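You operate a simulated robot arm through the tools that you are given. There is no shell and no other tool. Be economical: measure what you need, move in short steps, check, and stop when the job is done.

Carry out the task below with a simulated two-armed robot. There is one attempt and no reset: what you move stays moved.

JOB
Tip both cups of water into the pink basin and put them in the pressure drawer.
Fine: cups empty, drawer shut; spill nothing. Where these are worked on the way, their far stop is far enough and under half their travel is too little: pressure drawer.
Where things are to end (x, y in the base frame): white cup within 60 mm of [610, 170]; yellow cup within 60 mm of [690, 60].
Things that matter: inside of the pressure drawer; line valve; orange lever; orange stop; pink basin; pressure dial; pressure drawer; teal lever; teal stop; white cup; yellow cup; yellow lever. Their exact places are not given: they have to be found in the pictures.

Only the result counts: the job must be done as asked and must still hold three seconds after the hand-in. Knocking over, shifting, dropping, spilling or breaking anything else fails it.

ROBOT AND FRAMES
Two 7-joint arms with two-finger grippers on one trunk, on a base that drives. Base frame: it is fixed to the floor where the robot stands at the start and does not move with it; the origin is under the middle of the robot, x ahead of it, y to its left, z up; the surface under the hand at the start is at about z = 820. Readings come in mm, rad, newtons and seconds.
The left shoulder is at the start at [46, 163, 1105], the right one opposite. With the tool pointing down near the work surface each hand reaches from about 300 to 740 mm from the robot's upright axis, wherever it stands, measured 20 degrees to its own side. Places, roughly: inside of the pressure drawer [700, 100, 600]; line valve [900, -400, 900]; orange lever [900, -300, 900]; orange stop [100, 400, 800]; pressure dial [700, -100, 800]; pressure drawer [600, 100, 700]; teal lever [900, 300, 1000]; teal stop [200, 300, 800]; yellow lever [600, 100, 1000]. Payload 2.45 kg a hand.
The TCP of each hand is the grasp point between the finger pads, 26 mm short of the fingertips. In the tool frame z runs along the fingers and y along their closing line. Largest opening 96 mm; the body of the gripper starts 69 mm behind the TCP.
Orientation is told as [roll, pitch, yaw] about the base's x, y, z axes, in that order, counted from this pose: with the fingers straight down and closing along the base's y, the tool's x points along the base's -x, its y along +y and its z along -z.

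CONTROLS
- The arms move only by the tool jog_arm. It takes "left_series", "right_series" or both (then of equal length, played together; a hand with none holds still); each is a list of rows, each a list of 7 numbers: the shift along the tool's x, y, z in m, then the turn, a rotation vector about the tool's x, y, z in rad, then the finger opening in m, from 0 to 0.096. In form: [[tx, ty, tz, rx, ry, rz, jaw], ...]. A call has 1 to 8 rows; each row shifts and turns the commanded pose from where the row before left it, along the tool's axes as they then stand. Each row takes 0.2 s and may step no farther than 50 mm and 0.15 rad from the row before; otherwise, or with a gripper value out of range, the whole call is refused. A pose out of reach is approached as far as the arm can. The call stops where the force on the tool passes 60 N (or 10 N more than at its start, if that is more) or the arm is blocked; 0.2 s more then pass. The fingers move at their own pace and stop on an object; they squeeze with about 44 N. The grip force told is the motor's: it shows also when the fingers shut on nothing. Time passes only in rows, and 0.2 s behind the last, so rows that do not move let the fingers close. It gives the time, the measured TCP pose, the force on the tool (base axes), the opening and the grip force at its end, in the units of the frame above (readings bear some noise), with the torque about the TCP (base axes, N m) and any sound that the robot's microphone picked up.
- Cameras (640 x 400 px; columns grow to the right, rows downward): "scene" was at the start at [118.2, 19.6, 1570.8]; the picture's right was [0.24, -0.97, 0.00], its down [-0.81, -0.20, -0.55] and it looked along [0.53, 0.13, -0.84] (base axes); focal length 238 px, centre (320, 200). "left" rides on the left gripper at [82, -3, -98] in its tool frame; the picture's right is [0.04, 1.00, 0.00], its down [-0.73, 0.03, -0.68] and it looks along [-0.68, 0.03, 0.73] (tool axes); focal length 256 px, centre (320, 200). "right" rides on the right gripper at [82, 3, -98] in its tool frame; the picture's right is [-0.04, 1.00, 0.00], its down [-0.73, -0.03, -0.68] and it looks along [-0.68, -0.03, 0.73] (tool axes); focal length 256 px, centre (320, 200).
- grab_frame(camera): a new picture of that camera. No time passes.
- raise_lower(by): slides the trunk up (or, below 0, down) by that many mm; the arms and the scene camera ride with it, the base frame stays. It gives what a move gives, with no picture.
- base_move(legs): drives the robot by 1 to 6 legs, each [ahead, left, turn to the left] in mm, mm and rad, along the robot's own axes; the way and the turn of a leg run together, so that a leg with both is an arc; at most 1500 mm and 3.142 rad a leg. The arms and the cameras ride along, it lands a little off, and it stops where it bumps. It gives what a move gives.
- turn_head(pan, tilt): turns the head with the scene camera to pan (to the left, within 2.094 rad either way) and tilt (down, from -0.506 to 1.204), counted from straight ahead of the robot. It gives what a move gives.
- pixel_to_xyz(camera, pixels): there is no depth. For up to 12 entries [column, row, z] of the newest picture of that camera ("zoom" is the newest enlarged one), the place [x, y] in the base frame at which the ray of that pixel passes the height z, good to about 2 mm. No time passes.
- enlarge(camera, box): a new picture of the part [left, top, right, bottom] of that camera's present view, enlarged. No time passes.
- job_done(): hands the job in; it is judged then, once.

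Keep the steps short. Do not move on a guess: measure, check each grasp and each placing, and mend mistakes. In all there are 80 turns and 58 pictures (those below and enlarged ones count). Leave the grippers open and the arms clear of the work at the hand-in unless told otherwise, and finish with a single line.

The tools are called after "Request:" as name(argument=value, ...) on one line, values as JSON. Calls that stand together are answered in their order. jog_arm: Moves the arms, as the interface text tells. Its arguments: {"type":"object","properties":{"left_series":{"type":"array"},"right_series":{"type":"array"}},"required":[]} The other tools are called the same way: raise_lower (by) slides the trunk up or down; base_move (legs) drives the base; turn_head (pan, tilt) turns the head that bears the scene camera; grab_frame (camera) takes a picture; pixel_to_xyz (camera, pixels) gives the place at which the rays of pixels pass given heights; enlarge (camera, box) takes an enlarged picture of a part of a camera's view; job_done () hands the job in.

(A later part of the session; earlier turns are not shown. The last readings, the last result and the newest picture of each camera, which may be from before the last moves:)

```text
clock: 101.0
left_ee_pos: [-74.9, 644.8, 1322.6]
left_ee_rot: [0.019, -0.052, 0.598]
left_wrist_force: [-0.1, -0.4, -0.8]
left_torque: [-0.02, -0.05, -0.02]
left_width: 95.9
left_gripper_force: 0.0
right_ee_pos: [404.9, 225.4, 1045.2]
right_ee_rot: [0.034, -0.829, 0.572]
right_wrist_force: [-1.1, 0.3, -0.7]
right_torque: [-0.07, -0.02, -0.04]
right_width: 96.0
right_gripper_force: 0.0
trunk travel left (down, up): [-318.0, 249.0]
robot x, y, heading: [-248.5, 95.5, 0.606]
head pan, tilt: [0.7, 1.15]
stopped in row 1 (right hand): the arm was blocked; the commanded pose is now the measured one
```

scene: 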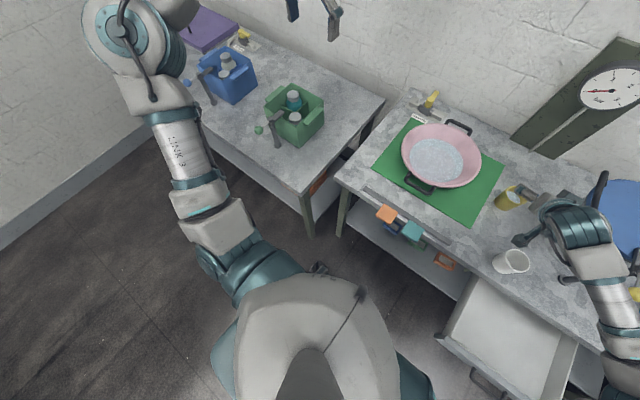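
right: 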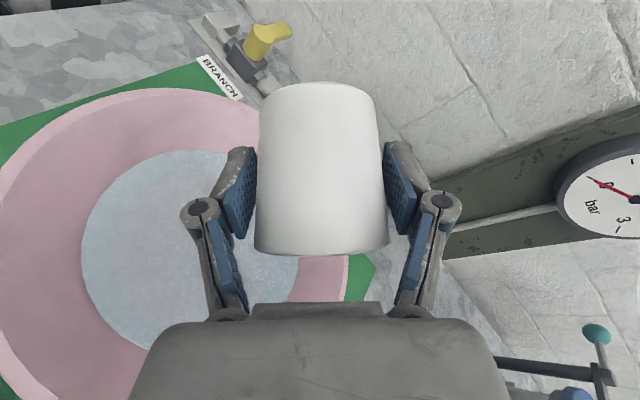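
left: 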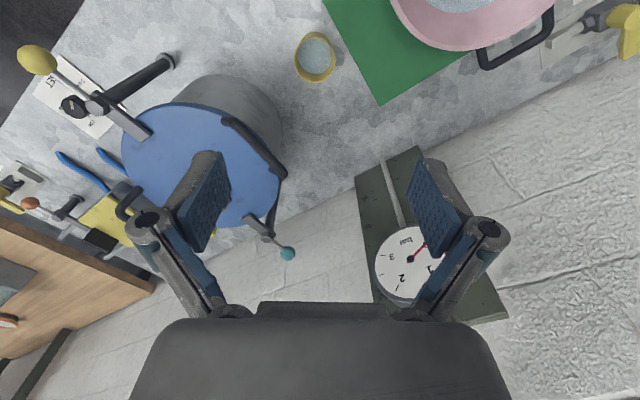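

Request:
base_move(legs=[[-100, 0, 0]])

Request:
raise_lower(by=-43)

Request:
jog_arm(left_series=[[0, 0, 0, 0, 0, 0, 0.09], [0, 0, 0, 0, 0, 0, 0.09], [0, 0, 0, 0, 0, 0, 0.09], [0, 0, 0, 0, 0, 0, 0.09], [0, 0, 0, 0, 0, 0, 0.09], [0, 0, 0, 0, 0, 0, 0.09]])

Request:
jog_arm(left_series=[[0, 0, 0, 0, 0, 0, 0.09]])

Request:
jog_arm(left_series=[[0, 0, 0, 0, 0, 0, 0.09]])

```text
clock: 102.1
left_ee_pos: [-163.6, 600.7, 1318.3]
left_ee_rot: [0.012, -0.053, 0.599]
left_wrist_force: [0.5, 1.0, -0.2]
left_torque: [-0.06, -0.05, 0.02]
left_width: 96.1
left_gripper_force: 0.0
right_ee_pos: [316.8, 178.9, 1048.1]
right_ee_rot: [0.021, -0.828, 0.584]
right_wrist_force: [-0.9, 1.4, 0.2]
right_torque: [-0.11, -0.03, -0.04]
right_width: 95.9
right_gripper_force: 0.0
trunk travel left (down, up): [-318.0, 249.0]
robot x, y, heading: [-333.4, 45.2, 0.608]
head pan, tilt: [0.7, 1.15]
```

```text
clock: 103.0
left_ee_pos: [-168.2, 592.8, 1282.5]
left_ee_rot: [0.016, -0.057, 0.6]
left_wrist_force: [-1.4, -0.1, -0.5]
left_torque: [-0.05, -0.06, -0.01]
left_width: 95.9
left_gripper_force: 0.0
right_ee_pos: [313.8, 174.4, 1006.8]
right_ee_rot: [0.029, -0.836, 0.581]
right_wrist_force: [-0.2, 1.4, 0.4]
right_torque: [-0.12, -0.02, -0.07]
right_width: 95.7
right_gripper_force: 0.1
trunk travel left (down, up): [-275.0, 292.0]
robot x, y, heading: [-332.2, 49.4, 0.606]
head pan, tilt: [0.7, 1.15]
```

```text
clock: 104.4
left_ee_pos: [-149.3, 570.4, 1284.9]
left_ee_rot: [0.035, -0.053, 0.596]
left_wrist_force: [0.4, -0.2, -1.0]
left_torque: [0.03, -0.01, 0.0]
left_width: 90.2
left_gripper_force: 0.0
right_ee_pos: [328.6, 154.8, 1000.5]
right_ee_rot: [0.056, -0.832, 0.555]
right_wrist_force: [0.0, 0.5, 0.0]
right_torque: [0.01, 0.0, 0.02]
right_width: 96.2
right_gripper_force: 0.0
trunk travel left (down, up): [-275.0, 292.0]
robot x, y, heading: [-331.7, 42.3, 0.607]
head pan, tilt: [0.7, 1.15]
```

```text
clock: 104.8
left_ee_pos: [-163.0, 588.0, 1281.1]
left_ee_rot: [0.019, -0.056, 0.601]
left_wrist_force: [-0.8, -0.1, 0.6]
left_torque: [-0.02, -0.05, 0.02]
left_width: 89.9
left_gripper_force: 0.1
right_ee_pos: [318.1, 170.2, 1004.1]
right_ee_rot: [0.034, -0.831, 0.574]
right_wrist_force: [-0.2, 1.0, 0.4]
right_torque: [-0.04, 0.0, -0.04]
right_width: 95.9
right_gripper_force: 0.1
trunk travel left (down, up): [-275.0, 292.0]
robot x, y, heading: [-332.2, 45.7, 0.612]
head pan, tilt: [0.7, 1.15]
```

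```text
clock: 105.2
left_ee_pos: [-146.8, 566.6, 1286.7]
left_ee_rot: [0.038, -0.056, 0.595]
left_wrist_force: [0.4, -1.6, 0.1]
left_torque: [0.07, 0.04, 0.01]
left_width: 89.9
left_gripper_force: 0.1
right_ee_pos: [330.9, 151.0, 1000.2]
right_ee_rot: [0.06, -0.831, 0.552]
right_wrist_force: [0.2, -2.0, 0.0]
right_torque: [0.07, 0.03, 0.06]
right_width: 95.9
right_gripper_force: 0.1
trunk travel left (down, up): [-275.0, 292.0]
robot x, y, heading: [-334.3, 41.8, 0.605]
head pan, tilt: [0.7, 1.15]
```

The sway is decaying slowly. Wait more.

Request:
jog_arm(left_series=[[0, 0, 0, 0, 0, 0, 0.09], [0, 0, 0, 0, 0, 0, 0.09], [0, 0, 0, 0, 0, 0, 0.09], [0, 0, 0, 0, 0, 0, 0.09], [0, 0, 0, 0, 0, 0, 0.09], [0, 0, 0, 0, 0, 0, 0.09], [0, 0, 0, 0, 0, 0, 0.09], [0, 0, 0, 0, 0, 0, 0.09]])

Request:
jog_arm(left_series=[[0, 0, 0, 0, 0, 0, 0.09], [0, 0, 0, 0, 0, 0, 0.09], [0, 0, 0, 0, 0, 0, 0.09], [0, 0, 0, 0, 0, 0, 0.09], [0, 0, 0, 0, 0, 0, 0.09], [0, 0, 0, 0, 0, 0, 0.09], [0, 0, 0, 0, 0, 0, 0.09], [0, 0, 0, 0, 0, 0, 0.09]])

Request:
jog_arm(left_series=[[0, 0, 0, 0, 0, 0, 0.09], [0, 0, 0, 0, 0, 0, 0.09], [0, 0, 0, 0, 0, 0, 0.09], [0, 0, 0, 0, 0, 0, 0.09], [0, 0, 0, 0, 0, 0, 0.09], [0, 0, 0, 0, 0, 0, 0.09], [0, 0, 0, 0, 0, 0, 0.09], [0, 0, 0, 0, 0, 0, 0.09]])

Request:
jog_arm(left_series=[[0, 0, 0, 0, 0, 0, 0.09]])

Request:
jog_arm(left_series=[[0, 0, 0, 0, 0, 0, 0.09]])

```text
clock: 107.0
left_ee_pos: [-149.0, 569.6, 1287.0]
left_ee_rot: [0.037, -0.055, 0.599]
left_wrist_force: [0.7, -0.2, 0.7]
left_torque: [0.07, 0.02, -0.01]
left_width: 89.9
left_gripper_force: 0.1
right_ee_pos: [328.3, 153.8, 999.5]
right_ee_rot: [0.053, -0.832, 0.555]
right_wrist_force: [-0.1, -0.9, 0.5]
right_torque: [0.05, 0.03, 0.06]
right_width: 95.9
right_gripper_force: 0.2
trunk travel left (down, up): [-275.0, 292.0]
robot x, y, heading: [-330.7, 45.8, 0.611]
head pan, tilt: [0.7, 1.15]
```

```text
clock: 108.8
left_ee_pos: [-151.3, 573.7, 1284.6]
left_ee_rot: [0.033, -0.056, 0.599]
left_wrist_force: [0.4, -0.6, 0.0]
left_torque: [0.04, 0.0, 0.04]
left_width: 89.9
left_gripper_force: 0.1
right_ee_pos: [326.6, 157.3, 1001.4]
right_ee_rot: [0.05, -0.832, 0.559]
right_wrist_force: [0.4, -0.5, -0.5]
right_torque: [0.02, -0.04, 0.03]
right_width: 96.2
right_gripper_force: 0.0
trunk travel left (down, up): [-275.0, 292.0]
robot x, y, heading: [-331.3, 40.7, 0.609]
head pan, tilt: [0.7, 1.15]
```

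```text
clock: 110.6
left_ee_pos: [-156.2, 577.6, 1284.3]
left_ee_rot: [0.031, -0.056, 0.6]
left_wrist_force: [0.9, -0.3, -0.6]
left_torque: [-0.01, 0.02, -0.02]
left_width: 90.0
left_gripper_force: 0.0
right_ee_pos: [324.6, 160.6, 1001.7]
right_ee_rot: [0.047, -0.833, 0.565]
right_wrist_force: [1.6, 0.0, -1.0]
right_torque: [-0.02, 0.01, 0.04]
right_width: 95.9
right_gripper_force: 0.1
trunk travel left (down, up): [-275.0, 292.0]
robot x, y, heading: [-333.0, 44.4, 0.607]
head pan, tilt: [0.7, 1.15]
```

```text
clock: 111.0
left_ee_pos: [-155.0, 577.0, 1285.5]
left_ee_rot: [0.029, -0.055, 0.598]
left_wrist_force: [-0.2, -0.4, -0.7]
left_torque: [0.01, -0.01, 0.03]
left_width: 90.1
left_gripper_force: 0.1
right_ee_pos: [323.9, 160.7, 1002.3]
right_ee_rot: [0.045, -0.833, 0.565]
right_wrist_force: [0.6, -0.3, 0.0]
right_torque: [-0.01, -0.01, 0.01]
right_width: 96.3
right_gripper_force: 0.1
trunk travel left (down, up): [-275.0, 292.0]
robot x, y, heading: [-329.2, 45.7, 0.61]
head pan, tilt: [0.7, 1.15]
```

```text
clock: 111.4
left_ee_pos: [-154.2, 578.3, 1283.9]
left_ee_rot: [0.03, -0.056, 0.601]
left_wrist_force: [0.2, 0.9, 0.4]
left_torque: [0.03, -0.03, 0.04]
left_width: 90.0
left_gripper_force: 0.0
right_ee_pos: [322.6, 161.1, 1001.2]
right_ee_rot: [0.046, -0.832, 0.562]
right_wrist_force: [0.1, -0.3, 0.5]
right_torque: [-0.01, -0.01, 0.0]
right_width: 95.9
right_gripper_force: 0.1
trunk travel left (down, up): [-275.0, 292.0]
robot x, y, heading: [-332.5, 48.5, 0.609]
head pan, tilt: [0.7, 1.15]
```

Settled at roll ≈0.03. Correct the hand's small roll, shift 32 mm left with the arm, then drive ahead in short legs.

Request:
jog_arm(right_series=[[0, 0.016, 0, 0.027, 0, -0.03, 0.096], [0, 0.016, 0, 0, 0, 0, 0.096]])

Request:
base_move(legs=[[45, 0, 0], [45, 0, 0], [45, 0, 0], [45, 0, 0]])

Request:
jog_arm(right_series=[[0, 0, 0, 0, 0, 0, 0.096], [0, 0, 0, 0, 0, 0, 0.096]])

Request:
jog_arm(right_series=[[0, 0, 0, 0, 0, 0, 0.096]])

Request:
grab_frame(camera="right")

```text
clock: 112.0
left_ee_pos: [-155.4, 579.5, 1283.6]
left_ee_rot: [0.027, -0.055, 0.597]
left_wrist_force: [-0.2, 1.0, -0.2]
left_torque: [0.0, -0.03, 0.04]
left_width: 89.8
left_gripper_force: 0.0
right_ee_pos: [304.5, 187.8, 1002.6]
right_ee_rot: [-0.016, -0.834, 0.61]
right_wrist_force: [-0.1, -0.4, 0.5]
right_torque: [0.0, 0.03, 0.0]
right_width: 95.9
right_gripper_force: 0.0
trunk travel left (down, up): [-275.0, 292.0]
robot x, y, heading: [-332.3, 45.5, 0.605]
head pan, tilt: [0.7, 1.15]
```

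```text
clock: 114.4
left_ee_pos: [-9.5, 678.0, 1287.4]
left_ee_rot: [0.028, -0.063, 0.594]
left_wrist_force: [-0.3, -0.9, 0.6]
left_torque: [0.03, -0.01, -0.02]
left_width: 90.1
left_gripper_force: 0.0
right_ee_pos: [452.6, 285.5, 1006.8]
right_ee_rot: [-0.012, -0.841, 0.605]
right_wrist_force: [-1.6, 0.3, 0.5]
right_torque: [-0.05, -0.01, 0.01]
right_width: 95.9
right_gripper_force: 0.1
trunk travel left (down, up): [-275.0, 292.0]
robot x, y, heading: [-180.1, 148.4, 0.607]
head pan, tilt: [0.7, 1.15]
```

```text
clock: 115.0
left_ee_pos: [-7.8, 679.2, 1286.0]
left_ee_rot: [0.029, -0.058, 0.596]
left_wrist_force: [0.1, -0.2, 0.1]
left_torque: [0.0, 0.0, 0.01]
left_width: 90.2
left_gripper_force: 0.1
right_ee_pos: [453.6, 286.9, 1003.7]
right_ee_rot: [-0.014, -0.834, 0.604]
right_wrist_force: [0.3, 0.3, -0.5]
right_torque: [0.01, -0.02, -0.01]
right_width: 96.1
right_gripper_force: 0.0
trunk travel left (down, up): [-275.0, 292.0]
robot x, y, heading: [-182.2, 148.7, 0.599]
head pan, tilt: [0.7, 1.15]
```

```text
clock: 115.4
left_ee_pos: [-6.2, 678.2, 1285.7]
left_ee_rot: [0.027, -0.059, 0.595]
left_wrist_force: [0.0, -1.5, 0.4]
left_torque: [0.0, -0.01, 0.02]
left_width: 90.1
left_gripper_force: 0.1
right_ee_pos: [453.8, 287.7, 1004.2]
right_ee_rot: [-0.014, -0.836, 0.606]
right_wrist_force: [0.0, 0.0, 0.9]
right_torque: [0.03, -0.01, -0.04]
right_width: 96.0
right_gripper_force: 0.1
trunk travel left (down, up): [-275.0, 292.0]
robot x, y, heading: [-186.1, 148.1, 0.601]
head pan, tilt: [0.7, 1.15]
```

```text
13 pictures are left
```

right: 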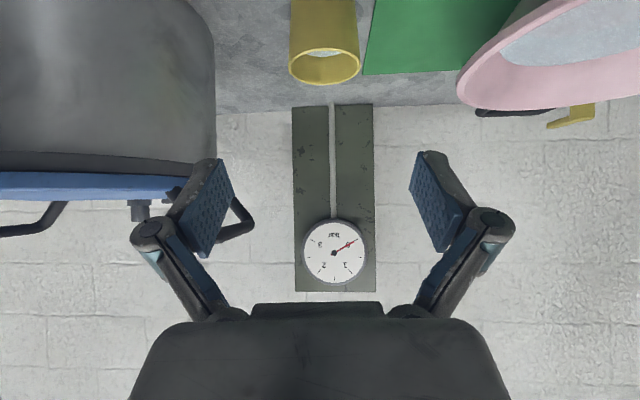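

Stable. Check the yellow cup's rim with rays ((289,68) and (361,66)).

Request:
pixel_to_xyz(camera="right", pixels=[[289, 68, 895], [361, 66, 895], [324, 50, 895], [325, 85, 895]])

```text
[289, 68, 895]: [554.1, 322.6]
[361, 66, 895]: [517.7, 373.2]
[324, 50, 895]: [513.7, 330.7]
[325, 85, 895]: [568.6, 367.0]
```

Request:
jog_arm(right_series=[[0.0097, 0, 0.0316, 0, 0, 0, 0.096], [0.0097, 0, 0.0316, 0, 0, 0, 0.096], [0.0097, 0, 0.0316, 0, 0, 0, 0.096]])

Request:
grab_frame(camera="right")

```text
clock: 116.2
left_ee_pos: [-5.1, 679.9, 1284.9]
left_ee_rot: [0.028, -0.058, 0.596]
left_wrist_force: [-0.1, 0.2, -0.5]
left_torque: [-0.04, -0.01, -0.02]
left_width: 89.7
left_gripper_force: 0.1
right_ee_pos: [495.7, 315.2, 920.0]
right_ee_rot: [-0.014, -0.837, 0.605]
right_wrist_force: [0.1, 0.2, 1.0]
right_torque: [0.01, -0.01, 0.01]
right_width: 95.6
right_gripper_force: 0.1
trunk travel left (down, up): [-275.0, 292.0]
robot x, y, heading: [-181.4, 149.9, 0.605]
head pan, tilt: [0.7, 1.15]
```

```text
12 pictures are left
```

right: 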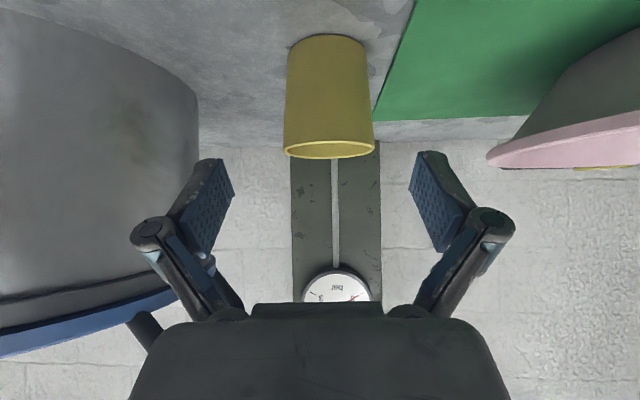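

Cup is ~7 mm to the tool's +y side; correct while advancing 86 mm, then close.

Request:
jog_arm(right_series=[[0, 0.003, 0.03, 0, 0, 0, 0.096], [0, 0.002, 0.03, 0, 0, 0, 0.096], [0, 0, 0.026, 0, 0, 0, 0.096], [0, 0, 0, 0, 0, 0, 0.07], [0, 0, 0, 0, 0, 0, 0.055], [0, 0, 0, 0, 0, 0, 0.04], [0, 0, 0, 0, 0, 0, 0.04]])

Request:
jog_arm(right_series=[[-0.0074, 0, -0.0067, 0, 0, 0, 0.04], [-0.0148, 0, -0.0134, 0, 0, 0, 0.04], [-0.0185, 0, -0.0168, 0, 0, 0, 0.04], [-0.0185, 0, -0.0168, 0, 0, 0, 0.04], [-0.0185, 0, -0.0168, 0, 0, 0, 0.04], [-0.0185, 0, -0.0168, 0, 0, 0, 0.04], [-0.0111, 0, -0.01, 0, 0, 0, 0.04]])

Request:
grab_frame(camera="right")

```text
clock: 117.8
left_ee_pos: [-6.0, 680.0, 1285.3]
left_ee_rot: [0.027, -0.057, 0.594]
left_wrist_force: [0.6, 0.2, 0.7]
left_torque: [0.02, -0.01, -0.01]
left_width: 90.0
left_gripper_force: 0.0
right_ee_pos: [548.2, 355.8, 861.6]
right_ee_rot: [-0.013, -0.834, 0.604]
right_wrist_force: [-0.3, -0.4, 1.2]
right_torque: [-0.04, 0.0, -0.01]
right_width: 68.1
right_gripper_force: 43.7
trunk travel left (down, up): [-275.0, 292.0]
robot x, y, heading: [-188.8, 150.4, 0.606]
head pan, tilt: [0.7, 1.15]
```

```text
clock: 119.4
left_ee_pos: [-7.2, 680.5, 1286.4]
left_ee_rot: [0.028, -0.058, 0.596]
left_wrist_force: [0.2, 0.5, 0.9]
left_torque: [-0.01, 0.01, 0.01]
left_width: 90.3
left_gripper_force: 0.0
right_ee_pos: [547.6, 355.6, 1005.0]
right_ee_rot: [-0.015, -0.835, 0.604]
right_wrist_force: [0.0, -0.9, -1.1]
right_torque: [-0.01, 0.03, -0.03]
right_width: 68.3
right_gripper_force: 44.0
trunk travel left (down, up): [-275.0, 292.0]
robot x, y, heading: [-182.9, 148.1, 0.608]
head pan, tilt: [0.7, 1.15]
```

```text
11 pictures are left
```

right: 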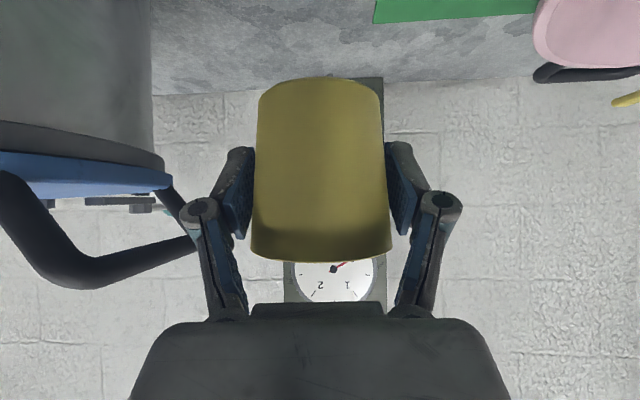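

Yellow cup lifted (68 mm, 44 N). Turn left 0.36 in short legs, then back 55 mm to be over the basin centre.

Request:
base_move(legs=[[0, 0, 0.09], [0, 0, 0.09], [0, 0, 0.09], [0, 0, 0.09], [-30, 0, 0], [-28, 0, 0]])

Request:
jog_arm(right_series=[[0, 0, 0, 0, 0, 0, 0.04], [0, 0, 0, 0, 0, 0, 0.04]])

Request:
jog_arm(right_series=[[0, 0, 0, 0, 0, 0, 0.04]])

```text
clock: 122.7
left_ee_pos: [-233.8, 666.8, 1280.6]
left_ee_rot: [0.029, -0.051, 0.953]
left_wrist_force: [-0.1, 0.4, -0.7]
left_torque: [-0.05, 0.02, 0.0]
left_width: 90.1
left_gripper_force: 0.1
right_ee_pos: [396.9, 555.2, 999.9]
right_ee_rot: [-0.018, -0.828, 0.964]
right_wrist_force: [-0.4, -0.1, -0.7]
right_torque: [0.02, -0.06, -0.03]
right_width: 68.0
right_gripper_force: 44.2
trunk travel left (down, up): [-275.0, 292.0]
robot x, y, heading: [-214.9, 102.9, 0.954]
head pan, tilt: [0.7, 1.15]
```

```text
clock: 123.3
left_ee_pos: [-237.9, 659.5, 1285.8]
left_ee_rot: [0.027, -0.059, 0.953]
left_wrist_force: [-0.1, 0.0, -0.6]
left_torque: [-0.02, 0.02, -0.05]
left_width: 90.0
left_gripper_force: 0.1
right_ee_pos: [393.5, 547.4, 1005.9]
right_ee_rot: [-0.016, -0.834, 0.962]
right_wrist_force: [0.6, 0.8, -1.8]
right_torque: [-0.01, -0.01, 0.0]
right_width: 68.1
right_gripper_force: 44.0
trunk travel left (down, up): [-275.0, 292.0]
robot x, y, heading: [-218.3, 97.8, 0.961]
head pan, tilt: [0.7, 1.15]
```

```text
clock: 123.7
left_ee_pos: [-238.4, 657.1, 1287.3]
left_ee_rot: [0.028, -0.061, 0.952]
left_wrist_force: [0.7, -0.1, -0.1]
left_torque: [-0.03, 0.0, 0.04]
left_width: 89.9
left_gripper_force: 0.1
right_ee_pos: [394.0, 546.9, 1006.7]
right_ee_rot: [-0.017, -0.836, 0.962]
right_wrist_force: [0.0, -0.1, -1.6]
right_torque: [-0.01, -0.01, -0.01]
right_width: 68.0
right_gripper_force: 44.6
trunk travel left (down, up): [-275.0, 292.0]
robot x, y, heading: [-216.5, 99.3, 0.961]
head pan, tilt: [0.7, 1.15]
```

At u≈640, v≈210; nudge 15 mm left and tip as before.

Request:
jog_arm(right_series=[[0, 0.015, 0, 0, 0, 0.147, 0.04], [0, 0, 0, 0, 0, 0.147, 0.04], [0, 0, 0, 0, 0, 0.147, 0.04], [0, 0, 0, 0, 0, 0.147, 0.04], [0, 0, 0, 0, 0, 0.147, 0.04], [0, 0, 0, 0, 0, 0.147, 0.04], [0, 0, 0, 0, 0, 0.147, 0.04], [0, 0, 0, 0, 0, 0.147, 0.04]])

Request:
jog_arm(right_series=[[0, 0, 0, 0, 0, 0.147, 0.04], [0, 0, 0, 0, 0, 0.147, 0.04], [0, 0, 0, 0, 0, 0.147, 0.04], [0, 0, 0, 0, 0, 0.147, 0.04], [0, 0, 0, 0, 0, 0.147, 0.04], [0, 0, 0, 0, 0, 0.147, 0.04], [0, 0, 0, 0, 0, 0.147, 0.04], [0, 0, 0, 0, 0, 0.147, 0.04]])

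Request:
jog_arm(right_series=[[0, 0, 0, -0.1, 0.1, 0, 0.04], [0, 0, 0, -0.1, 0.1, 0, 0.04], [0, 0, 0, -0.1, 0.1, 0, 0.04], [0, 0, 0, 0, 0, 0.15, 0.04], [0, 0, 0, 0, 0, 0.15, 0.04], [0, 0, 0, 0, 0, 0.15, 0.04], [0, 0, 0, 0, 0, 0, 0.04], [0, 0, 0, 0, 0, 0, 0.04]])

Request:
jog_arm(right_series=[[0, 0, 0, 0, 0, 0, 0.04], [0, 0, 0, 0, 0, 0, 0.04], [0, 0, 0, 0, 0, 0, 0.04], [0, 0, 0, 0, 0, 0, 0.04], [0, 0, 0, 0, 0, 0, 0.04], [0, 0, 0, 0, 0, 0, 0.04]])

Request:
grab_frame(camera="right")

```text
clock: 125.5
left_ee_pos: [-239.0, 658.6, 1287.2]
left_ee_rot: [0.027, -0.061, 0.951]
left_wrist_force: [-0.5, -0.3, -0.6]
left_torque: [-0.01, -0.01, 0.0]
left_width: 90.1
left_gripper_force: 0.0
right_ee_pos: [380.7, 555.4, 1008.7]
right_ee_rot: [0.797, -0.299, -0.348]
right_wrist_force: [-0.5, 0.1, -1.0]
right_torque: [0.02, 0.01, 0.02]
right_width: 68.2
right_gripper_force: 43.5
trunk travel left (down, up): [-275.0, 292.0]
robot x, y, heading: [-216.7, 99.2, 0.958]
head pan, tilt: [0.7, 1.15]
```

```text
clock: 127.3
left_ee_pos: [-238.1, 657.0, 1287.8]
left_ee_rot: [0.028, -0.061, 0.952]
left_wrist_force: [-0.7, -0.2, -0.2]
left_torque: [0.03, -0.03, 0.03]
left_width: 90.1
left_gripper_force: 0.1
right_ee_pos: [381.3, 554.2, 1008.2]
right_ee_rot: [0.672, 0.543, -1.206]
right_wrist_force: [-1.1, -0.2, -1.0]
right_torque: [0.01, -0.01, 0.04]
right_width: 67.9
right_gripper_force: 43.8
trunk travel left (down, up): [-275.0, 292.0]
robot x, y, heading: [-214.4, 100.1, 0.963]
head pan, tilt: [0.7, 1.15]
```

```text
clock: 129.1
left_ee_pos: [-239.2, 657.5, 1287.2]
left_ee_rot: [0.028, -0.061, 0.951]
left_wrist_force: [-1.3, -0.5, 0.2]
left_torque: [0.03, -0.01, -0.01]
left_width: 90.0
left_gripper_force: 0.2
right_ee_pos: [371.7, 561.5, 1011.8]
right_ee_rot: [0.821, 1.109, -1.318]
right_wrist_force: [0.3, 0.1, 0.2]
right_torque: [-0.03, 0.0, -0.03]
right_width: 68.2
right_gripper_force: 44.0
right hand out of reach, approached as far as the arm can: row 3
trunk travel left (down, up): [-275.0, 292.0]
robot x, y, heading: [-216.4, 99.1, 0.966]
head pan, tilt: [0.7, 1.15]
```

```text
clock: 130.5
left_ee_pos: [-239.5, 658.0, 1286.8]
left_ee_rot: [0.029, -0.063, 0.95]
left_wrist_force: [0.0, 1.6, 0.6]
left_torque: [-0.01, -0.02, 0.03]
left_width: 90.0
left_gripper_force: 0.0
right_ee_pos: [372.0, 562.1, 1012.3]
right_ee_rot: [0.82, 1.107, -1.315]
right_wrist_force: [0.0, 0.6, 0.5]
right_torque: [-0.04, 0.05, 0.02]
right_width: 68.4
right_gripper_force: 44.4
trunk travel left (down, up): [-275.0, 292.0]
robot x, y, heading: [-214.1, 96.7, 0.961]
head pan, tilt: [0.7, 1.15]
```

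```text
10 pictures are left
```

right: 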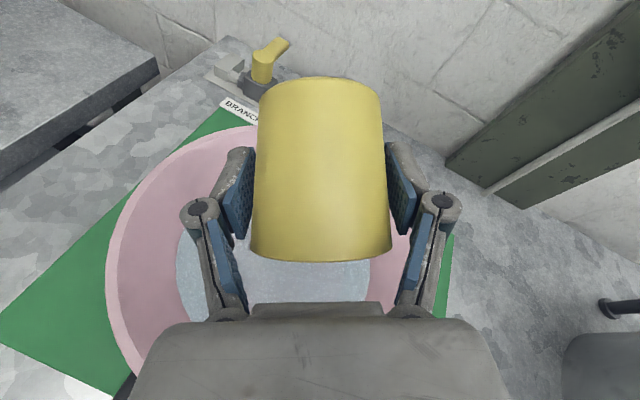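

Tilt ~115° held; now return to upright, then back 65 mm and turn right 0.36.

Request:
jog_arm(right_series=[[0, 0, 0, 0, 0, -0.15, 0.04], [0, 0, 0, 0, 0, -0.15, 0.04], [0, 0, 0, 0, 0, -0.15, 0.04], [0, 0, 0, 0.1, -0.1, 0, 0.04], [0, 0, 0, 0.1, -0.1, 0, 0.04], [0, 0, 0, 0.06, -0.06, 0, 0.04], [0, 0, 0, 0, 0, -0.15, 0.04], [0, 0, 0, 0, 0, -0.15, 0.04]])

Request:
jog_arm(right_series=[[0, 0, 0, 0, 0, -0.15, 0.04], [0, 0, 0, 0, 0, -0.15, 0.04], [0, 0, 0, 0, 0, -0.15, 0.04], [0, 0, 0, 0, 0, -0.15, 0.04], [0, 0, 0, 0, 0, -0.15, 0.04], [0, 0, 0, 0, 0, -0.15, 0.04], [0, 0, 0, 0, 0, -0.15, 0.04], [0, 0, 0, 0, 0, -0.15, 0.04]])

Request:
jog_arm(right_series=[[0, 0, 0, 0, 0, -0.15, 0.04], [0, 0, 0, 0, 0, -0.15, 0.04], [0, 0, 0, 0, 0, -0.15, 0.04], [0, 0, 0, 0, 0, -0.15, 0.04], [0, 0, 0, 0, 0, -0.15, 0.04], [0, 0, 0, 0, 0, -0.1, 0.04]])

Request:
base_move(legs=[[-65, 0, 0], [0, 0, -0.12], [0, 0, -0.12], [0, 0, -0.12]])

Request:
jog_arm(right_series=[[0, 0, 0, 0, 0, 0, 0.04], [0, 0, 0, 0, 0, 0, 0.04], [0, 0, 0, 0, 0, 0, 0.04]])

Request:
jog_arm(right_series=[[0, 0, 0, 0, 0, 0, 0.04]])

```text
clock: 132.3
left_ee_pos: [-240.0, 658.5, 1285.9]
left_ee_rot: [0.028, -0.06, 0.951]
left_wrist_force: [-0.5, 0.0, 0.6]
left_torque: [0.0, 0.03, 0.02]
left_width: 90.4
left_gripper_force: 0.1
right_ee_pos: [370.4, 563.4, 1012.1]
right_ee_rot: [0.839, 0.359, -0.93]
right_wrist_force: [-0.1, -0.5, -1.4]
right_torque: [0.02, 0.0, 0.02]
right_width: 68.1
right_gripper_force: 44.0
trunk travel left (down, up): [-275.0, 292.0]
robot x, y, heading: [-212.8, 99.0, 0.962]
head pan, tilt: [0.7, 1.15]
```

```text
clock: 134.1
left_ee_pos: [-237.9, 657.9, 1286.7]
left_ee_rot: [0.027, -0.061, 0.951]
left_wrist_force: [-0.4, 0.4, -0.9]
left_torque: [0.02, 0.0, -0.04]
left_width: 90.3
left_gripper_force: 0.1
right_ee_pos: [371.8, 564.3, 1013.8]
right_ee_rot: [0.747, -0.55, -0.112]
right_wrist_force: [0.2, -0.1, -1.1]
right_torque: [0.01, 0.01, 0.0]
right_width: 67.8
right_gripper_force: 44.2
trunk travel left (down, up): [-275.0, 292.0]
robot x, y, heading: [-219.5, 104.0, 0.963]
head pan, tilt: [0.7, 1.15]
```

```text
clock: 135.5
left_ee_pos: [-239.5, 657.7, 1287.5]
left_ee_rot: [0.029, -0.062, 0.951]
left_wrist_force: [-0.4, 1.1, -0.6]
left_torque: [0.02, 0.01, -0.01]
left_width: 90.2
left_gripper_force: 0.1
right_ee_pos: [371.1, 563.0, 1012.5]
right_ee_rot: [-0.015, -0.894, 0.963]
right_wrist_force: [-0.5, 0.9, 0.1]
right_torque: [0.01, 0.03, -0.03]
right_width: 68.1
right_gripper_force: 44.4
trunk travel left (down, up): [-275.0, 292.0]
robot x, y, heading: [-217.6, 101.5, 0.959]
head pan, tilt: [0.7, 1.15]
```

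```text
clock: 138.2
left_ee_pos: [-76.7, 577.9, 1287.1]
left_ee_rot: [0.029, -0.061, 0.588]
left_wrist_force: [-0.4, -0.2, -0.2]
left_torque: [-0.04, 0.04, -0.03]
left_width: 89.8
left_gripper_force: 0.1
right_ee_pos: [461.3, 272.0, 1013.0]
right_ee_rot: [-0.012, -0.893, 0.595]
right_wrist_force: [-0.2, 0.2, 0.0]
right_torque: [0.01, -0.04, -0.01]
right_width: 67.9
right_gripper_force: 44.1
trunk travel left (down, up): [-275.0, 292.0]
robot x, y, heading: [-251.5, 46.6, 0.598]
head pan, tilt: [0.7, 1.15]
```

```text
clock: 139.0
left_ee_pos: [-77.8, 574.3, 1288.0]
left_ee_rot: [0.027, -0.064, 0.589]
left_wrist_force: [-0.5, -0.5, 0.7]
left_torque: [-0.01, 0.02, 0.0]
left_width: 90.0
left_gripper_force: 0.1
right_ee_pos: [458.0, 269.5, 1014.3]
right_ee_rot: [-0.013, -0.896, 0.597]
right_wrist_force: [-0.5, -0.6, 0.6]
right_torque: [0.01, 0.02, -0.01]
right_width: 67.8
right_gripper_force: 44.3
trunk travel left (down, up): [-275.0, 292.0]
robot x, y, heading: [-250.8, 48.7, 0.598]
head pan, tilt: [0.7, 1.15]
```

```text
clock: 139.4
left_ee_pos: [-78.3, 575.5, 1288.7]
left_ee_rot: [0.029, -0.065, 0.588]
left_wrist_force: [0.2, 0.2, -1.1]
left_torque: [-0.01, -0.01, 0.01]
left_width: 89.9
left_gripper_force: 0.0
right_ee_pos: [458.5, 270.2, 1014.7]
right_ee_rot: [-0.013, -0.896, 0.596]
right_wrist_force: [0.2, 0.4, 0.0]
right_torque: [0.01, 0.01, -0.03]
right_width: 68.3
right_gripper_force: 44.0
trunk travel left (down, up): [-275.0, 292.0]
robot x, y, heading: [-250.5, 45.9, 0.598]
head pan, tilt: [0.7, 1.15]
```

Fix the 0.06 pitch difference, move 17 mm left, and lower the yellow cup.

Request:
jog_arm(right_series=[[0, 0, 0, 0, 0.06, 0, 0.04], [0.0259, 0.0042, 0.0235, 0, 0, 0, 0.04], [0.0259, 0.0042, 0.0235, 0, 0, 0, 0.04], [0.0259, 0.0042, 0.0235, 0, 0, 0, 0.04], [0.0259, 0.0042, 0.0235, 0, 0, 0, 0.04], [0.003, 0, 0.0027, 0, 0, 0, 0.04]])

```text
clock: 140.8
left_ee_pos: [-79.3, 574.0, 1289.2]
left_ee_rot: [0.027, -0.064, 0.589]
left_wrist_force: [0.2, -0.7, 0.3]
left_torque: [0.02, -0.03, -0.03]
left_width: 89.9
left_gripper_force: 0.1
right_ee_pos: [449.8, 284.8, 870.1]
right_ee_rot: [-0.012, -0.838, 0.593]
right_wrist_force: [0.8, -0.9, -0.2]
right_torque: [0.01, -0.03, -0.02]
right_width: 68.0
right_gripper_force: 44.4
trunk travel left (down, up): [-275.0, 292.0]
robot x, y, heading: [-253.8, 48.0, 0.596]
head pan, tilt: [0.7, 1.15]
```

Request:
jog_arm(right_series=[[0.003, 0, 0.0027, 0, 0, 0, 0.04], [0.0022, 0, 0.002, 0, 0, 0, 0.04], [0.0012, 0, 0.0011, 0, 0, 0, 0.04]])

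```text
clock: 141.6
left_ee_pos: [-78.3, 574.5, 1288.3]
left_ee_rot: [0.029, -0.064, 0.588]
left_wrist_force: [-0.2, 0.3, 1.2]
left_torque: [0.01, -0.02, -0.03]
left_width: 90.3
left_gripper_force: 0.1
right_ee_pos: [450.4, 283.8, 861.0]
right_ee_rot: [-0.012, -0.837, 0.595]
right_wrist_force: [-0.7, -0.6, -0.5]
right_torque: [-0.03, -0.04, 0.02]
right_width: 67.6
right_gripper_force: 44.1
trunk travel left (down, up): [-275.0, 292.0]
robot x, y, heading: [-253.7, 47.1, 0.594]
head pan, tilt: [0.7, 1.15]
```

Request:
jog_arm(right_series=[[0.0009, 0, 0.0008, 0, 0, 0, 0.04], [0, 0, 0, 0, 0, 0, 0.08], [0, 0, 0, 0, 0, 0, 0.096], [0, 0, -0.02, 0, 0, 0, 0.096], [0, 0, -0.03, 0, 0, 0, 0.096], [0, 0, -0.04, 0, 0, 0, 0.096], [0, 0, -0.04, 0, 0, 0, 0.096]])

Request:
jog_arm(right_series=[[-0.03, 0, -0.03, 0, 0.14, 0, 0.096], [-0.03, 0, -0.03, 0, 0.14, 0, 0.096], [-0.02, 0, -0.03, 0, 0.14, 0, 0.096], [0, 0, 0, 0, 0.14, 0, 0.096], [0, 0, 0, 0, 0.14, 0, 0.096], [0, 0, 0, 0, 0.137, 0, 0.096]])

Request:
turn_head(pan=-0.1, tilt=0.95)

Request:
grab_frame(camera="scene")

```text
clock: 143.2
left_ee_pos: [-79.9, 574.7, 1289.3]
left_ee_rot: [0.028, -0.065, 0.587]
left_wrist_force: [-0.2, -0.2, -1.5]
left_torque: [-0.01, -0.01, 0.02]
left_width: 90.1
left_gripper_force: 0.1
right_ee_pos: [369.9, 226.7, 947.4]
right_ee_rot: [-0.013, -0.839, 0.594]
right_wrist_force: [-0.4, -0.1, 0.7]
right_torque: [-0.02, -0.01, -0.01]
right_width: 96.0
right_gripper_force: 0.2
trunk travel left (down, up): [-275.0, 292.0]
robot x, y, heading: [-250.7, 47.1, 0.596]
head pan, tilt: [0.7, 1.15]
```

```text
clock: 144.6
left_ee_pos: [-79.4, 574.8, 1286.9]
left_ee_rot: [0.028, -0.062, 0.588]
left_wrist_force: [0.4, 0.0, -0.4]
left_torque: [-0.02, -0.03, 0.04]
left_width: 90.1
left_gripper_force: 0.0
right_ee_pos: [370.7, 232.3, 1069.7]
right_ee_rot: [-0.01, 0.003, 0.587]
right_wrist_force: [0.2, -0.1, 0.0]
right_torque: [-0.01, 0.0, -0.01]
right_width: 95.8
right_gripper_force: 0.0
trunk travel left (down, up): [-275.0, 292.0]
robot x, y, heading: [-251.2, 47.9, 0.595]
head pan, tilt: [0.7, 1.15]
```

```text
clock: 145.7
left_ee_pos: [-79.2, 575.5, 1287.9]
left_ee_rot: [0.027, -0.065, 0.588]
left_wrist_force: [1.0, 0.6, -0.5]
left_torque: [0.01, 0.01, 0.04]
left_width: 90.1
left_gripper_force: 0.1
right_ee_pos: [370.5, 232.5, 1070.4]
right_ee_rot: [-0.009, -0.002, 0.585]
right_wrist_force: [0.0, -0.3, -0.3]
right_torque: [0.03, -0.03, 0.01]
right_width: 95.9
right_gripper_force: 0.1
trunk travel left (down, up): [-275.0, 292.0]
robot x, y, heading: [-253.1, 51.4, 0.595]
head pan, tilt: [-0.099, 0.949]
```

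```text
9 pictures are left
```

scene: 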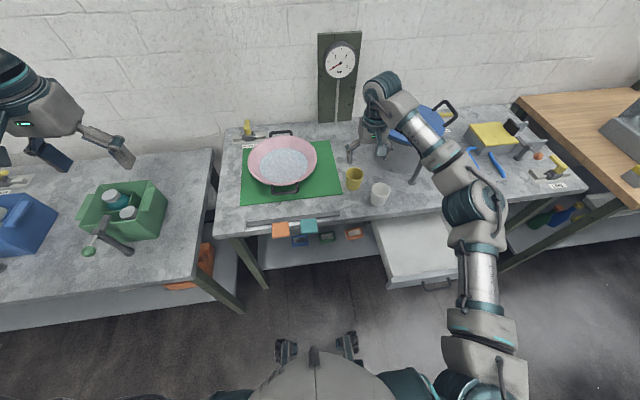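

Both cups stand empty on the bench. Enlarge the cups and drawer to measure.

Request:
enlarge(camera="scene", box=[330, 160, 490, 300])

```text
2.86 times, centred on (410, 230) of scene
```

zoom: 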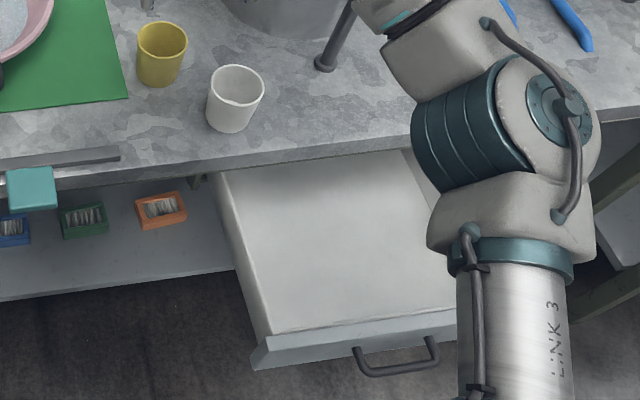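

Request:
pixel_to_xyz(camera="zoom", pixels=[[397, 371, 665], [272, 332, 620], [272, 332, 640], [268, 340, 700], [252, 348, 700], [230, 131, 820], [211, 117, 820], [251, 115, 820], [158, 86, 820], [230, 170, 700], [456, 310, 620]])

```text
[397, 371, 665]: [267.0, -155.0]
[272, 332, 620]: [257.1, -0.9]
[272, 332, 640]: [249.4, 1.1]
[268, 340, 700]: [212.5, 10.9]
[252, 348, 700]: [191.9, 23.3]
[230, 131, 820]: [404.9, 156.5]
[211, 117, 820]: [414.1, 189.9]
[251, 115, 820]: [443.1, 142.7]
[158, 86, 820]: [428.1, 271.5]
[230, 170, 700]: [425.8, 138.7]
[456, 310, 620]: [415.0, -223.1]
```

Handle check: travel ≈282 mm. Open-drawer goal spots: white near u=285,v=-225; yellow u=285,v=-350. First top-down grasp of the white cup at (425,167): move above and part-way down.

Request:
jog_arm(right_series=[[-0.0046, -0.0424, 0, 0, 0, 0, 0.096], [-0.0046, -0.0424, 0, 0, 0, 0, 0.096], [0, 0, 0.045, 0, 0, 0, 0.096], [0, 0, 0.045, 0, 0, 0, 0.096]])

Request:
grab_frame(camera="right")

Request:
pixel_to_xyz(camera="right", pixels=[[320, 100, 820], [320, 150, 897]])

```text
clock: 146.7
left_ee_pos: [-78.4, 574.6, 1287.4]
left_ee_rot: [0.027, -0.063, 0.589]
left_wrist_force: [-0.1, 1.2, 0.0]
left_torque: [-0.01, 0.02, 0.01]
left_width: 90.0
left_gripper_force: 0.1
right_ee_pos: [428.6, 170.9, 978.8]
right_ee_rot: [-0.009, 0.0, 0.584]
right_wrist_force: [-0.5, -0.3, -0.7]
right_torque: [0.0, -0.03, 0.02]
right_width: 95.9
right_gripper_force: 0.1
trunk travel left (down, up): [-275.0, 292.0]
robot x, y, heading: [-250.3, 52.8, 0.591]
head pan, tilt: [-0.099, 0.949]
```

```text
7 pictures are left
```

right: 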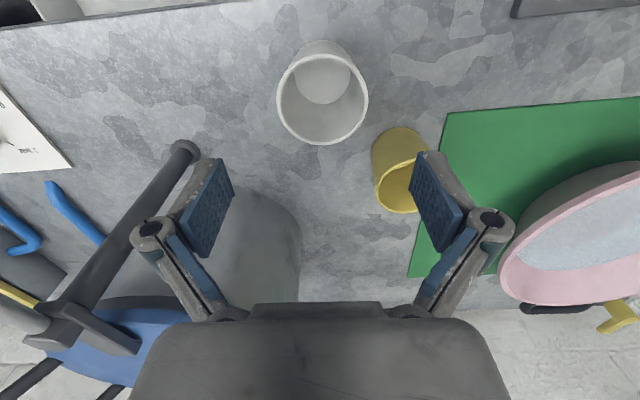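

```text
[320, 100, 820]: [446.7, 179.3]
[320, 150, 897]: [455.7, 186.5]
```

Request:
pixel_to_xyz(camera="right", pixels=[[322, 93, 896], [278, 92, 896], [368, 92, 896], [396, 190, 896], [372, 165, 860], [322, 80, 825]])

```text
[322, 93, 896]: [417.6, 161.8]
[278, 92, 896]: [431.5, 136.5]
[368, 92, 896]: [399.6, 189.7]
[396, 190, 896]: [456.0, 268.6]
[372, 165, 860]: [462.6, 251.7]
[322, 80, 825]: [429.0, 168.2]
```

White cup centre ≈(421,165). Shift 9.6 mm toward the robot and descend to z≈872, close, lift.

Request:
jog_arm(right_series=[[0.0096, -0.0007, 0.02, 0, 0, 0, 0.096], [0, 0, 0.03, 0, 0, 0, 0.096], [0, 0, 0.03, 0, 0, 0, 0.096], [0, 0, 0.026, 0, 0, 0, 0.096], [0, 0, 0, 0, 0, 0, 0.075], [0, 0, 0, 0, 0, 0, 0.055], [0, 0, 0, 0, 0, 0, 0.04], [0, 0, 0, 0, 0, 0, 0.04]])

Request:
jog_arm(right_series=[[0, 0, -0.01, 0, 0, 0, 0.04], [0, 0, -0.04, 0, 0, 0, 0.04], [0, 0, -0.04, 0, 0, 0, 0.04], [0, 0, -0.04, 0, 0, 0, 0.04]])

```text
clock: 148.5
left_ee_pos: [-79.6, 574.4, 1289.2]
left_ee_rot: [0.027, -0.067, 0.588]
left_wrist_force: [0.1, -0.2, 0.2]
left_torque: [-0.04, 0.03, -0.01]
left_width: 89.8
left_gripper_force: 0.2
right_ee_pos: [419.0, 160.3, 872.5]
right_ee_rot: [-0.006, -0.003, 0.585]
right_wrist_force: [-1.2, -0.5, 1.1]
right_torque: [-0.02, 0.04, 0.01]
right_width: 69.0
right_gripper_force: 44.3
trunk travel left (down, up): [-275.0, 292.0]
robot x, y, heading: [-250.3, 46.9, 0.602]
head pan, tilt: [-0.099, 0.949]
```

```text
clock: 149.5
left_ee_pos: [-79.8, 574.2, 1288.5]
left_ee_rot: [0.028, -0.063, 0.588]
left_wrist_force: [-0.4, 0.5, 0.1]
left_torque: [-0.01, -0.03, 0.0]
left_width: 90.0
left_gripper_force: 0.1
right_ee_pos: [413.5, 160.2, 1001.7]
right_ee_rot: [-0.009, -0.002, 0.583]
right_wrist_force: [0.9, -0.3, 0.0]
right_torque: [0.01, 0.0, 0.03]
right_width: 69.0
right_gripper_force: 43.7
trunk travel left (down, up): [-275.0, 292.0]
robot x, y, heading: [-252.5, 47.4, 0.588]
head pan, tilt: [-0.099, 0.949]
```

White gripped (69 mm). Turn right 0.232 and back 60 mm to be over the drawer spot (363,-14).

Request:
base_move(legs=[[0, 0, -0.116], [0, 0, -0.116], [-60, 0, 0]])

Request:
raise_lower(by=-150)

Request:
jog_arm(right_series=[[0, 0, 0, 0, 0, 0, 0.04], [0, 0, 0, 0, 0, 0, 0.04]])

Request:
grab_frame(camera="right")

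```text
clock: 151.6
left_ee_pos: [-13.4, 499.4, 1287.0]
left_ee_rot: [0.029, -0.063, 0.351]
left_wrist_force: [0.6, -0.6, 1.4]
left_torque: [0.01, 0.01, 0.01]
left_width: 89.7
left_gripper_force: 0.0
right_ee_pos: [367.8, -18.7, 998.8]
right_ee_rot: [-0.007, 0.001, 0.348]
right_wrist_force: [0.2, 0.5, -0.8]
right_torque: [-0.01, 0.0, 0.0]
right_width: 69.5
right_gripper_force: 44.4
trunk travel left (down, up): [-275.0, 292.0]
robot x, y, heading: [-307.7, 27.8, 0.362]
head pan, tilt: [-0.099, 0.949]
```

```text
clock: 153.3
left_ee_pos: [-23.2, 495.5, 1142.9]
left_ee_rot: [0.029, -0.072, 0.353]
left_wrist_force: [-1.2, 0.0, 0.2]
left_torque: [0.03, -0.02, 0.0]
left_width: 90.1
left_gripper_force: 0.1
right_ee_pos: [361.1, -21.8, 854.9]
right_ee_rot: [-0.008, -0.01, 0.349]
right_wrist_force: [0.0, -0.9, 0.4]
right_torque: [0.0, -0.03, 0.01]
right_width: 69.6
right_gripper_force: 44.1
trunk travel left (down, up): [-125.0, 442.0]
robot x, y, heading: [-309.0, 26.0, 0.36]
head pan, tilt: [-0.099, 0.949]
```

```text
clock: 153.9
left_ee_pos: [-21.5, 494.5, 1141.2]
left_ee_rot: [0.03, -0.07, 0.352]
left_wrist_force: [0.5, 0.3, 0.5]
left_torque: [0.0, -0.02, 0.0]
left_width: 90.0
left_gripper_force: 0.2
right_ee_pos: [362.1, -22.0, 852.9]
right_ee_rot: [-0.006, -0.007, 0.348]
right_wrist_force: [0.0, -0.2, -0.7]
right_torque: [-0.03, 0.01, 0.01]
right_width: 69.2
right_gripper_force: 44.1
trunk travel left (down, up): [-125.0, 442.0]
robot x, y, heading: [-307.5, 30.0, 0.357]
head pan, tilt: [-0.099, 0.949]
```

```text
6 pictures are left
```

right: 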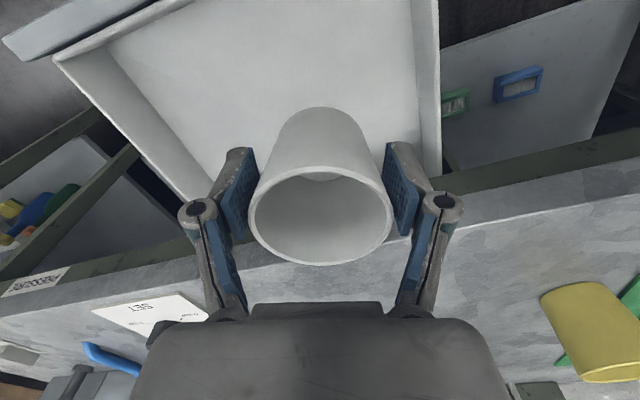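

Cup is over the drawer interior (u≈280, v≈-231). Lower 135 mm, then slowly feel for the floor.

Request:
jog_arm(right_series=[[0, 0, 0.035, 0, 0, 0, 0.04], [0, 0, 0.035, 0, 0, 0, 0.04], [0, 0, 0.035, 0, 0, 0, 0.04], [0, 0, 0.03, 0, 0, 0, 0.04]])

Request:
jog_arm(right_series=[[0, 0, 0.005, 0, 0, 0, 0.04], [0, 0, 0.005, 0, 0, 0, 0.04], [0, 0, 0.005, 0, 0, 0, 0.04]])

```text
clock: 154.9
left_ee_pos: [-20.2, 495.7, 1140.8]
left_ee_rot: [0.029, -0.067, 0.354]
left_wrist_force: [0.1, -0.7, -0.4]
left_torque: [0.0, -0.01, -0.03]
left_width: 90.1
left_gripper_force: 0.0
right_ee_pos: [363.9, -19.8, 718.4]
right_ee_rot: [-0.008, -0.007, 0.35]
right_wrist_force: [0.0, -0.1, -0.4]
right_torque: [-0.01, 0.02, 0.01]
right_width: 69.4
right_gripper_force: 44.0
trunk travel left (down, up): [-125.0, 442.0]
robot x, y, heading: [-307.6, 29.2, 0.359]
head pan, tilt: [-0.099, 0.949]
```

```text
clock: 155.7
left_ee_pos: [-21.5, 495.0, 1140.4]
left_ee_rot: [0.029, -0.068, 0.352]
left_wrist_force: [-0.2, 0.1, -0.7]
left_torque: [-0.02, -0.03, -0.01]
left_width: 89.9
left_gripper_force: 0.1
right_ee_pos: [362.5, -22.0, 703.7]
right_ee_rot: [-0.007, -0.005, 0.349]
right_wrist_force: [0.1, -0.7, -0.2]
right_torque: [0.02, 0.01, 0.02]
right_width: 69.4
right_gripper_force: 44.6
trunk travel left (down, up): [-125.0, 442.0]
robot x, y, heading: [-310.1, 26.0, 0.362]
head pan, tilt: [-0.099, 0.949]
```

Request:
jog_arm(right_series=[[0, 0, 0.004, 0, 0, 0, 0.04], [0, 0, 0.004, 0, 0, 0, 0.04]])

Request:
jog_arm(right_series=[[0, 0, 0.004, 0, 0, 0, 0.04]])

Request:
jog_arm(right_series=[[0, 0, 0.003, 0, 0, 0, 0.04]])

```text
clock: 156.3
left_ee_pos: [-22.6, 495.9, 1141.7]
left_ee_rot: [0.029, -0.069, 0.35]
left_wrist_force: [-0.4, -0.2, 0.8]
left_torque: [-0.01, -0.01, 0.02]
left_width: 90.0
left_gripper_force: 0.1
right_ee_pos: [364.0, -22.1, 695.0]
right_ee_rot: [-0.005, -0.006, 0.35]
right_wrist_force: [-0.2, 0.8, 1.1]
right_torque: [-0.01, 0.0, -0.01]
right_width: 69.4
right_gripper_force: 43.8
trunk travel left (down, up): [-125.0, 442.0]
robot x, y, heading: [-307.9, 27.2, 0.36]
head pan, tilt: [-0.099, 0.949]
```

```text
clock: 156.7
left_ee_pos: [-21.2, 495.2, 1141.2]
left_ee_rot: [0.029, -0.068, 0.352]
left_wrist_force: [0.2, 0.2, -0.3]
left_torque: [-0.01, 0.0, -0.02]
left_width: 90.0
left_gripper_force: 0.0
right_ee_pos: [363.6, -23.1, 690.7]
right_ee_rot: [-0.007, -0.005, 0.349]
right_wrist_force: [0.0, 0.2, -0.4]
right_torque: [0.03, 0.01, 0.02]
right_width: 69.4
right_gripper_force: 43.9
trunk travel left (down, up): [-125.0, 442.0]
robot x, y, heading: [-307.5, 28.6, 0.362]
head pan, tilt: [-0.099, 0.949]
```

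```text
clock: 157.1
left_ee_pos: [-22.0, 495.7, 1140.2]
left_ee_rot: [0.029, -0.072, 0.352]
left_wrist_force: [0.8, -0.2, 0.4]
left_torque: [0.02, -0.01, -0.02]
left_width: 90.1
left_gripper_force: 0.0
right_ee_pos: [362.2, -23.6, 688.9]
right_ee_rot: [-0.007, -0.005, 0.35]
right_wrist_force: [-0.5, -0.6, 0.9]
right_torque: [-0.01, 0.04, -0.02]
right_width: 69.4
right_gripper_force: 43.5
trunk travel left (down, up): [-125.0, 442.0]
robot x, y, heading: [-309.7, 28.8, 0.361]
head pan, tilt: [-0.099, 0.949]
```

Request:
jog_arm(right_series=[[0, 0, 0.003, 0, 0, 0, 0.04]])

Request:
jog_arm(right_series=[[0, 0, 0.003, 0, 0, 0, 0.04]])

Request:
jog_arm(right_series=[[0, 0, 0.003, 0, 0, 0, 0.04]])

```text
clock: 157.5
left_ee_pos: [-23.4, 495.7, 1140.2]
left_ee_rot: [0.028, -0.071, 0.354]
left_wrist_force: [-0.4, -0.6, 0.1]
left_torque: [-0.01, 0.0, -0.02]
left_width: 90.1
left_gripper_force: 0.0
right_ee_pos: [363.7, -21.9, 688.1]
right_ee_rot: [-0.007, -0.008, 0.347]
right_wrist_force: [0.6, -0.7, 10.7]
right_torque: [0.03, 0.06, -0.01]
right_width: 70.2
right_gripper_force: 43.9
trunk travel left (down, up): [-125.0, 442.0]
robot x, y, heading: [-305.8, 30.2, 0.357]
head pan, tilt: [-0.099, 0.949]
```

```text
clock: 157.9
left_ee_pos: [-25.4, 495.2, 1141.4]
left_ee_rot: [0.028, -0.07, 0.351]
left_wrist_force: [0.3, 0.4, -0.1]
left_torque: [0.02, 0.0, -0.02]
left_width: 90.1
left_gripper_force: 0.1
right_ee_pos: [362.7, -23.1, 686.4]
right_ee_rot: [-0.006, -0.013, 0.347]
right_wrist_force: [2.1, -3.0, 26.6]
right_torque: [0.13, -0.04, -0.2]
right_width: 70.1
right_gripper_force: 44.1
trunk travel left (down, up): [-125.0, 442.0]
robot x, y, heading: [-305.5, 29.3, 0.364]
head pan, tilt: [-0.099, 0.949]
```

```text
clock: 158.3
left_ee_pos: [-24.0, 495.7, 1142.7]
left_ee_rot: [0.03, -0.072, 0.351]
left_wrist_force: [-0.2, -0.2, 0.0]
left_torque: [0.02, 0.01, 0.0]
left_width: 89.9
left_gripper_force: 0.1
right_ee_pos: [362.7, -23.0, 681.4]
right_ee_rot: [-0.007, -0.009, 0.35]
right_wrist_force: [2.1, -2.9, 27.5]
right_torque: [0.22, -0.22, -0.16]
right_width: 69.2
right_gripper_force: 44.1
trunk travel left (down, up): [-125.0, 442.0]
robot x, y, heading: [-305.8, 24.0, 0.362]
head pan, tilt: [-0.099, 0.949]
```

Floor felt at TCP z≈688. Relieve, open, rise straight up.

Request:
jog_arm(right_series=[[0, 0, -0.003, 0, 0, 0, 0.04], [0, 0, 0, 0, 0, 0, 0.075], [0, 0, 0, 0, 0, 0, 0.09], [0, 0, -0.02, 0, 0, 0, 0.09], [0, 0, -0.04, 0, 0, 0, 0.09], [0, 0, -0.045, 0, 0, 0, 0.09], [0, 0, -0.045, 0, 0, 0, 0.09]])

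Request:
raise_lower(by=150)

Request:
grab_frame(camera="right")

```text
clock: 159.9
left_ee_pos: [-22.2, 496.2, 1142.2]
left_ee_rot: [0.029, -0.069, 0.352]
left_wrist_force: [0.3, -0.1, 0.6]
left_torque: [0.01, 0.01, 0.02]
left_width: 89.9
left_gripper_force: 0.0
right_ee_pos: [361.9, -19.8, 830.4]
right_ee_rot: [-0.005, -0.005, 0.348]
right_wrist_force: [-0.3, 0.3, 0.8]
right_torque: [0.01, -0.02, -0.03]
right_width: 89.8
right_gripper_force: 0.1
trunk travel left (down, up): [-125.0, 442.0]
robot x, y, heading: [-309.9, 26.8, 0.362]
head pan, tilt: [-0.099, 0.949]
```

```text
clock: 161.7
left_ee_pos: [-21.4, 495.6, 1290.1]
left_ee_rot: [0.029, -0.068, 0.353]
left_wrist_force: [-0.3, 0.7, 0.0]
left_torque: [0.01, 0.0, 0.0]
left_width: 90.4
left_gripper_force: 0.2
right_ee_pos: [363.0, -21.5, 982.0]
right_ee_rot: [-0.008, -0.005, 0.349]
right_wrist_force: [0.5, -0.2, 0.5]
right_torque: [0.01, 0.04, -0.01]
right_width: 90.2
right_gripper_force: 0.0
trunk travel left (down, up): [-275.0, 292.0]
robot x, y, heading: [-306.7, 31.1, 0.361]
head pan, tilt: [-0.099, 0.949]
```

```text
5 pictures are left
```

right: 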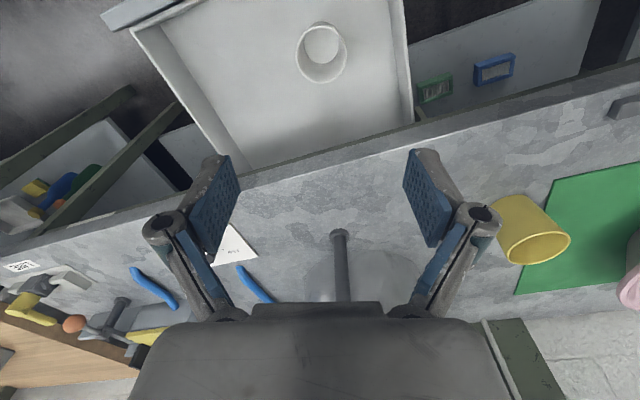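

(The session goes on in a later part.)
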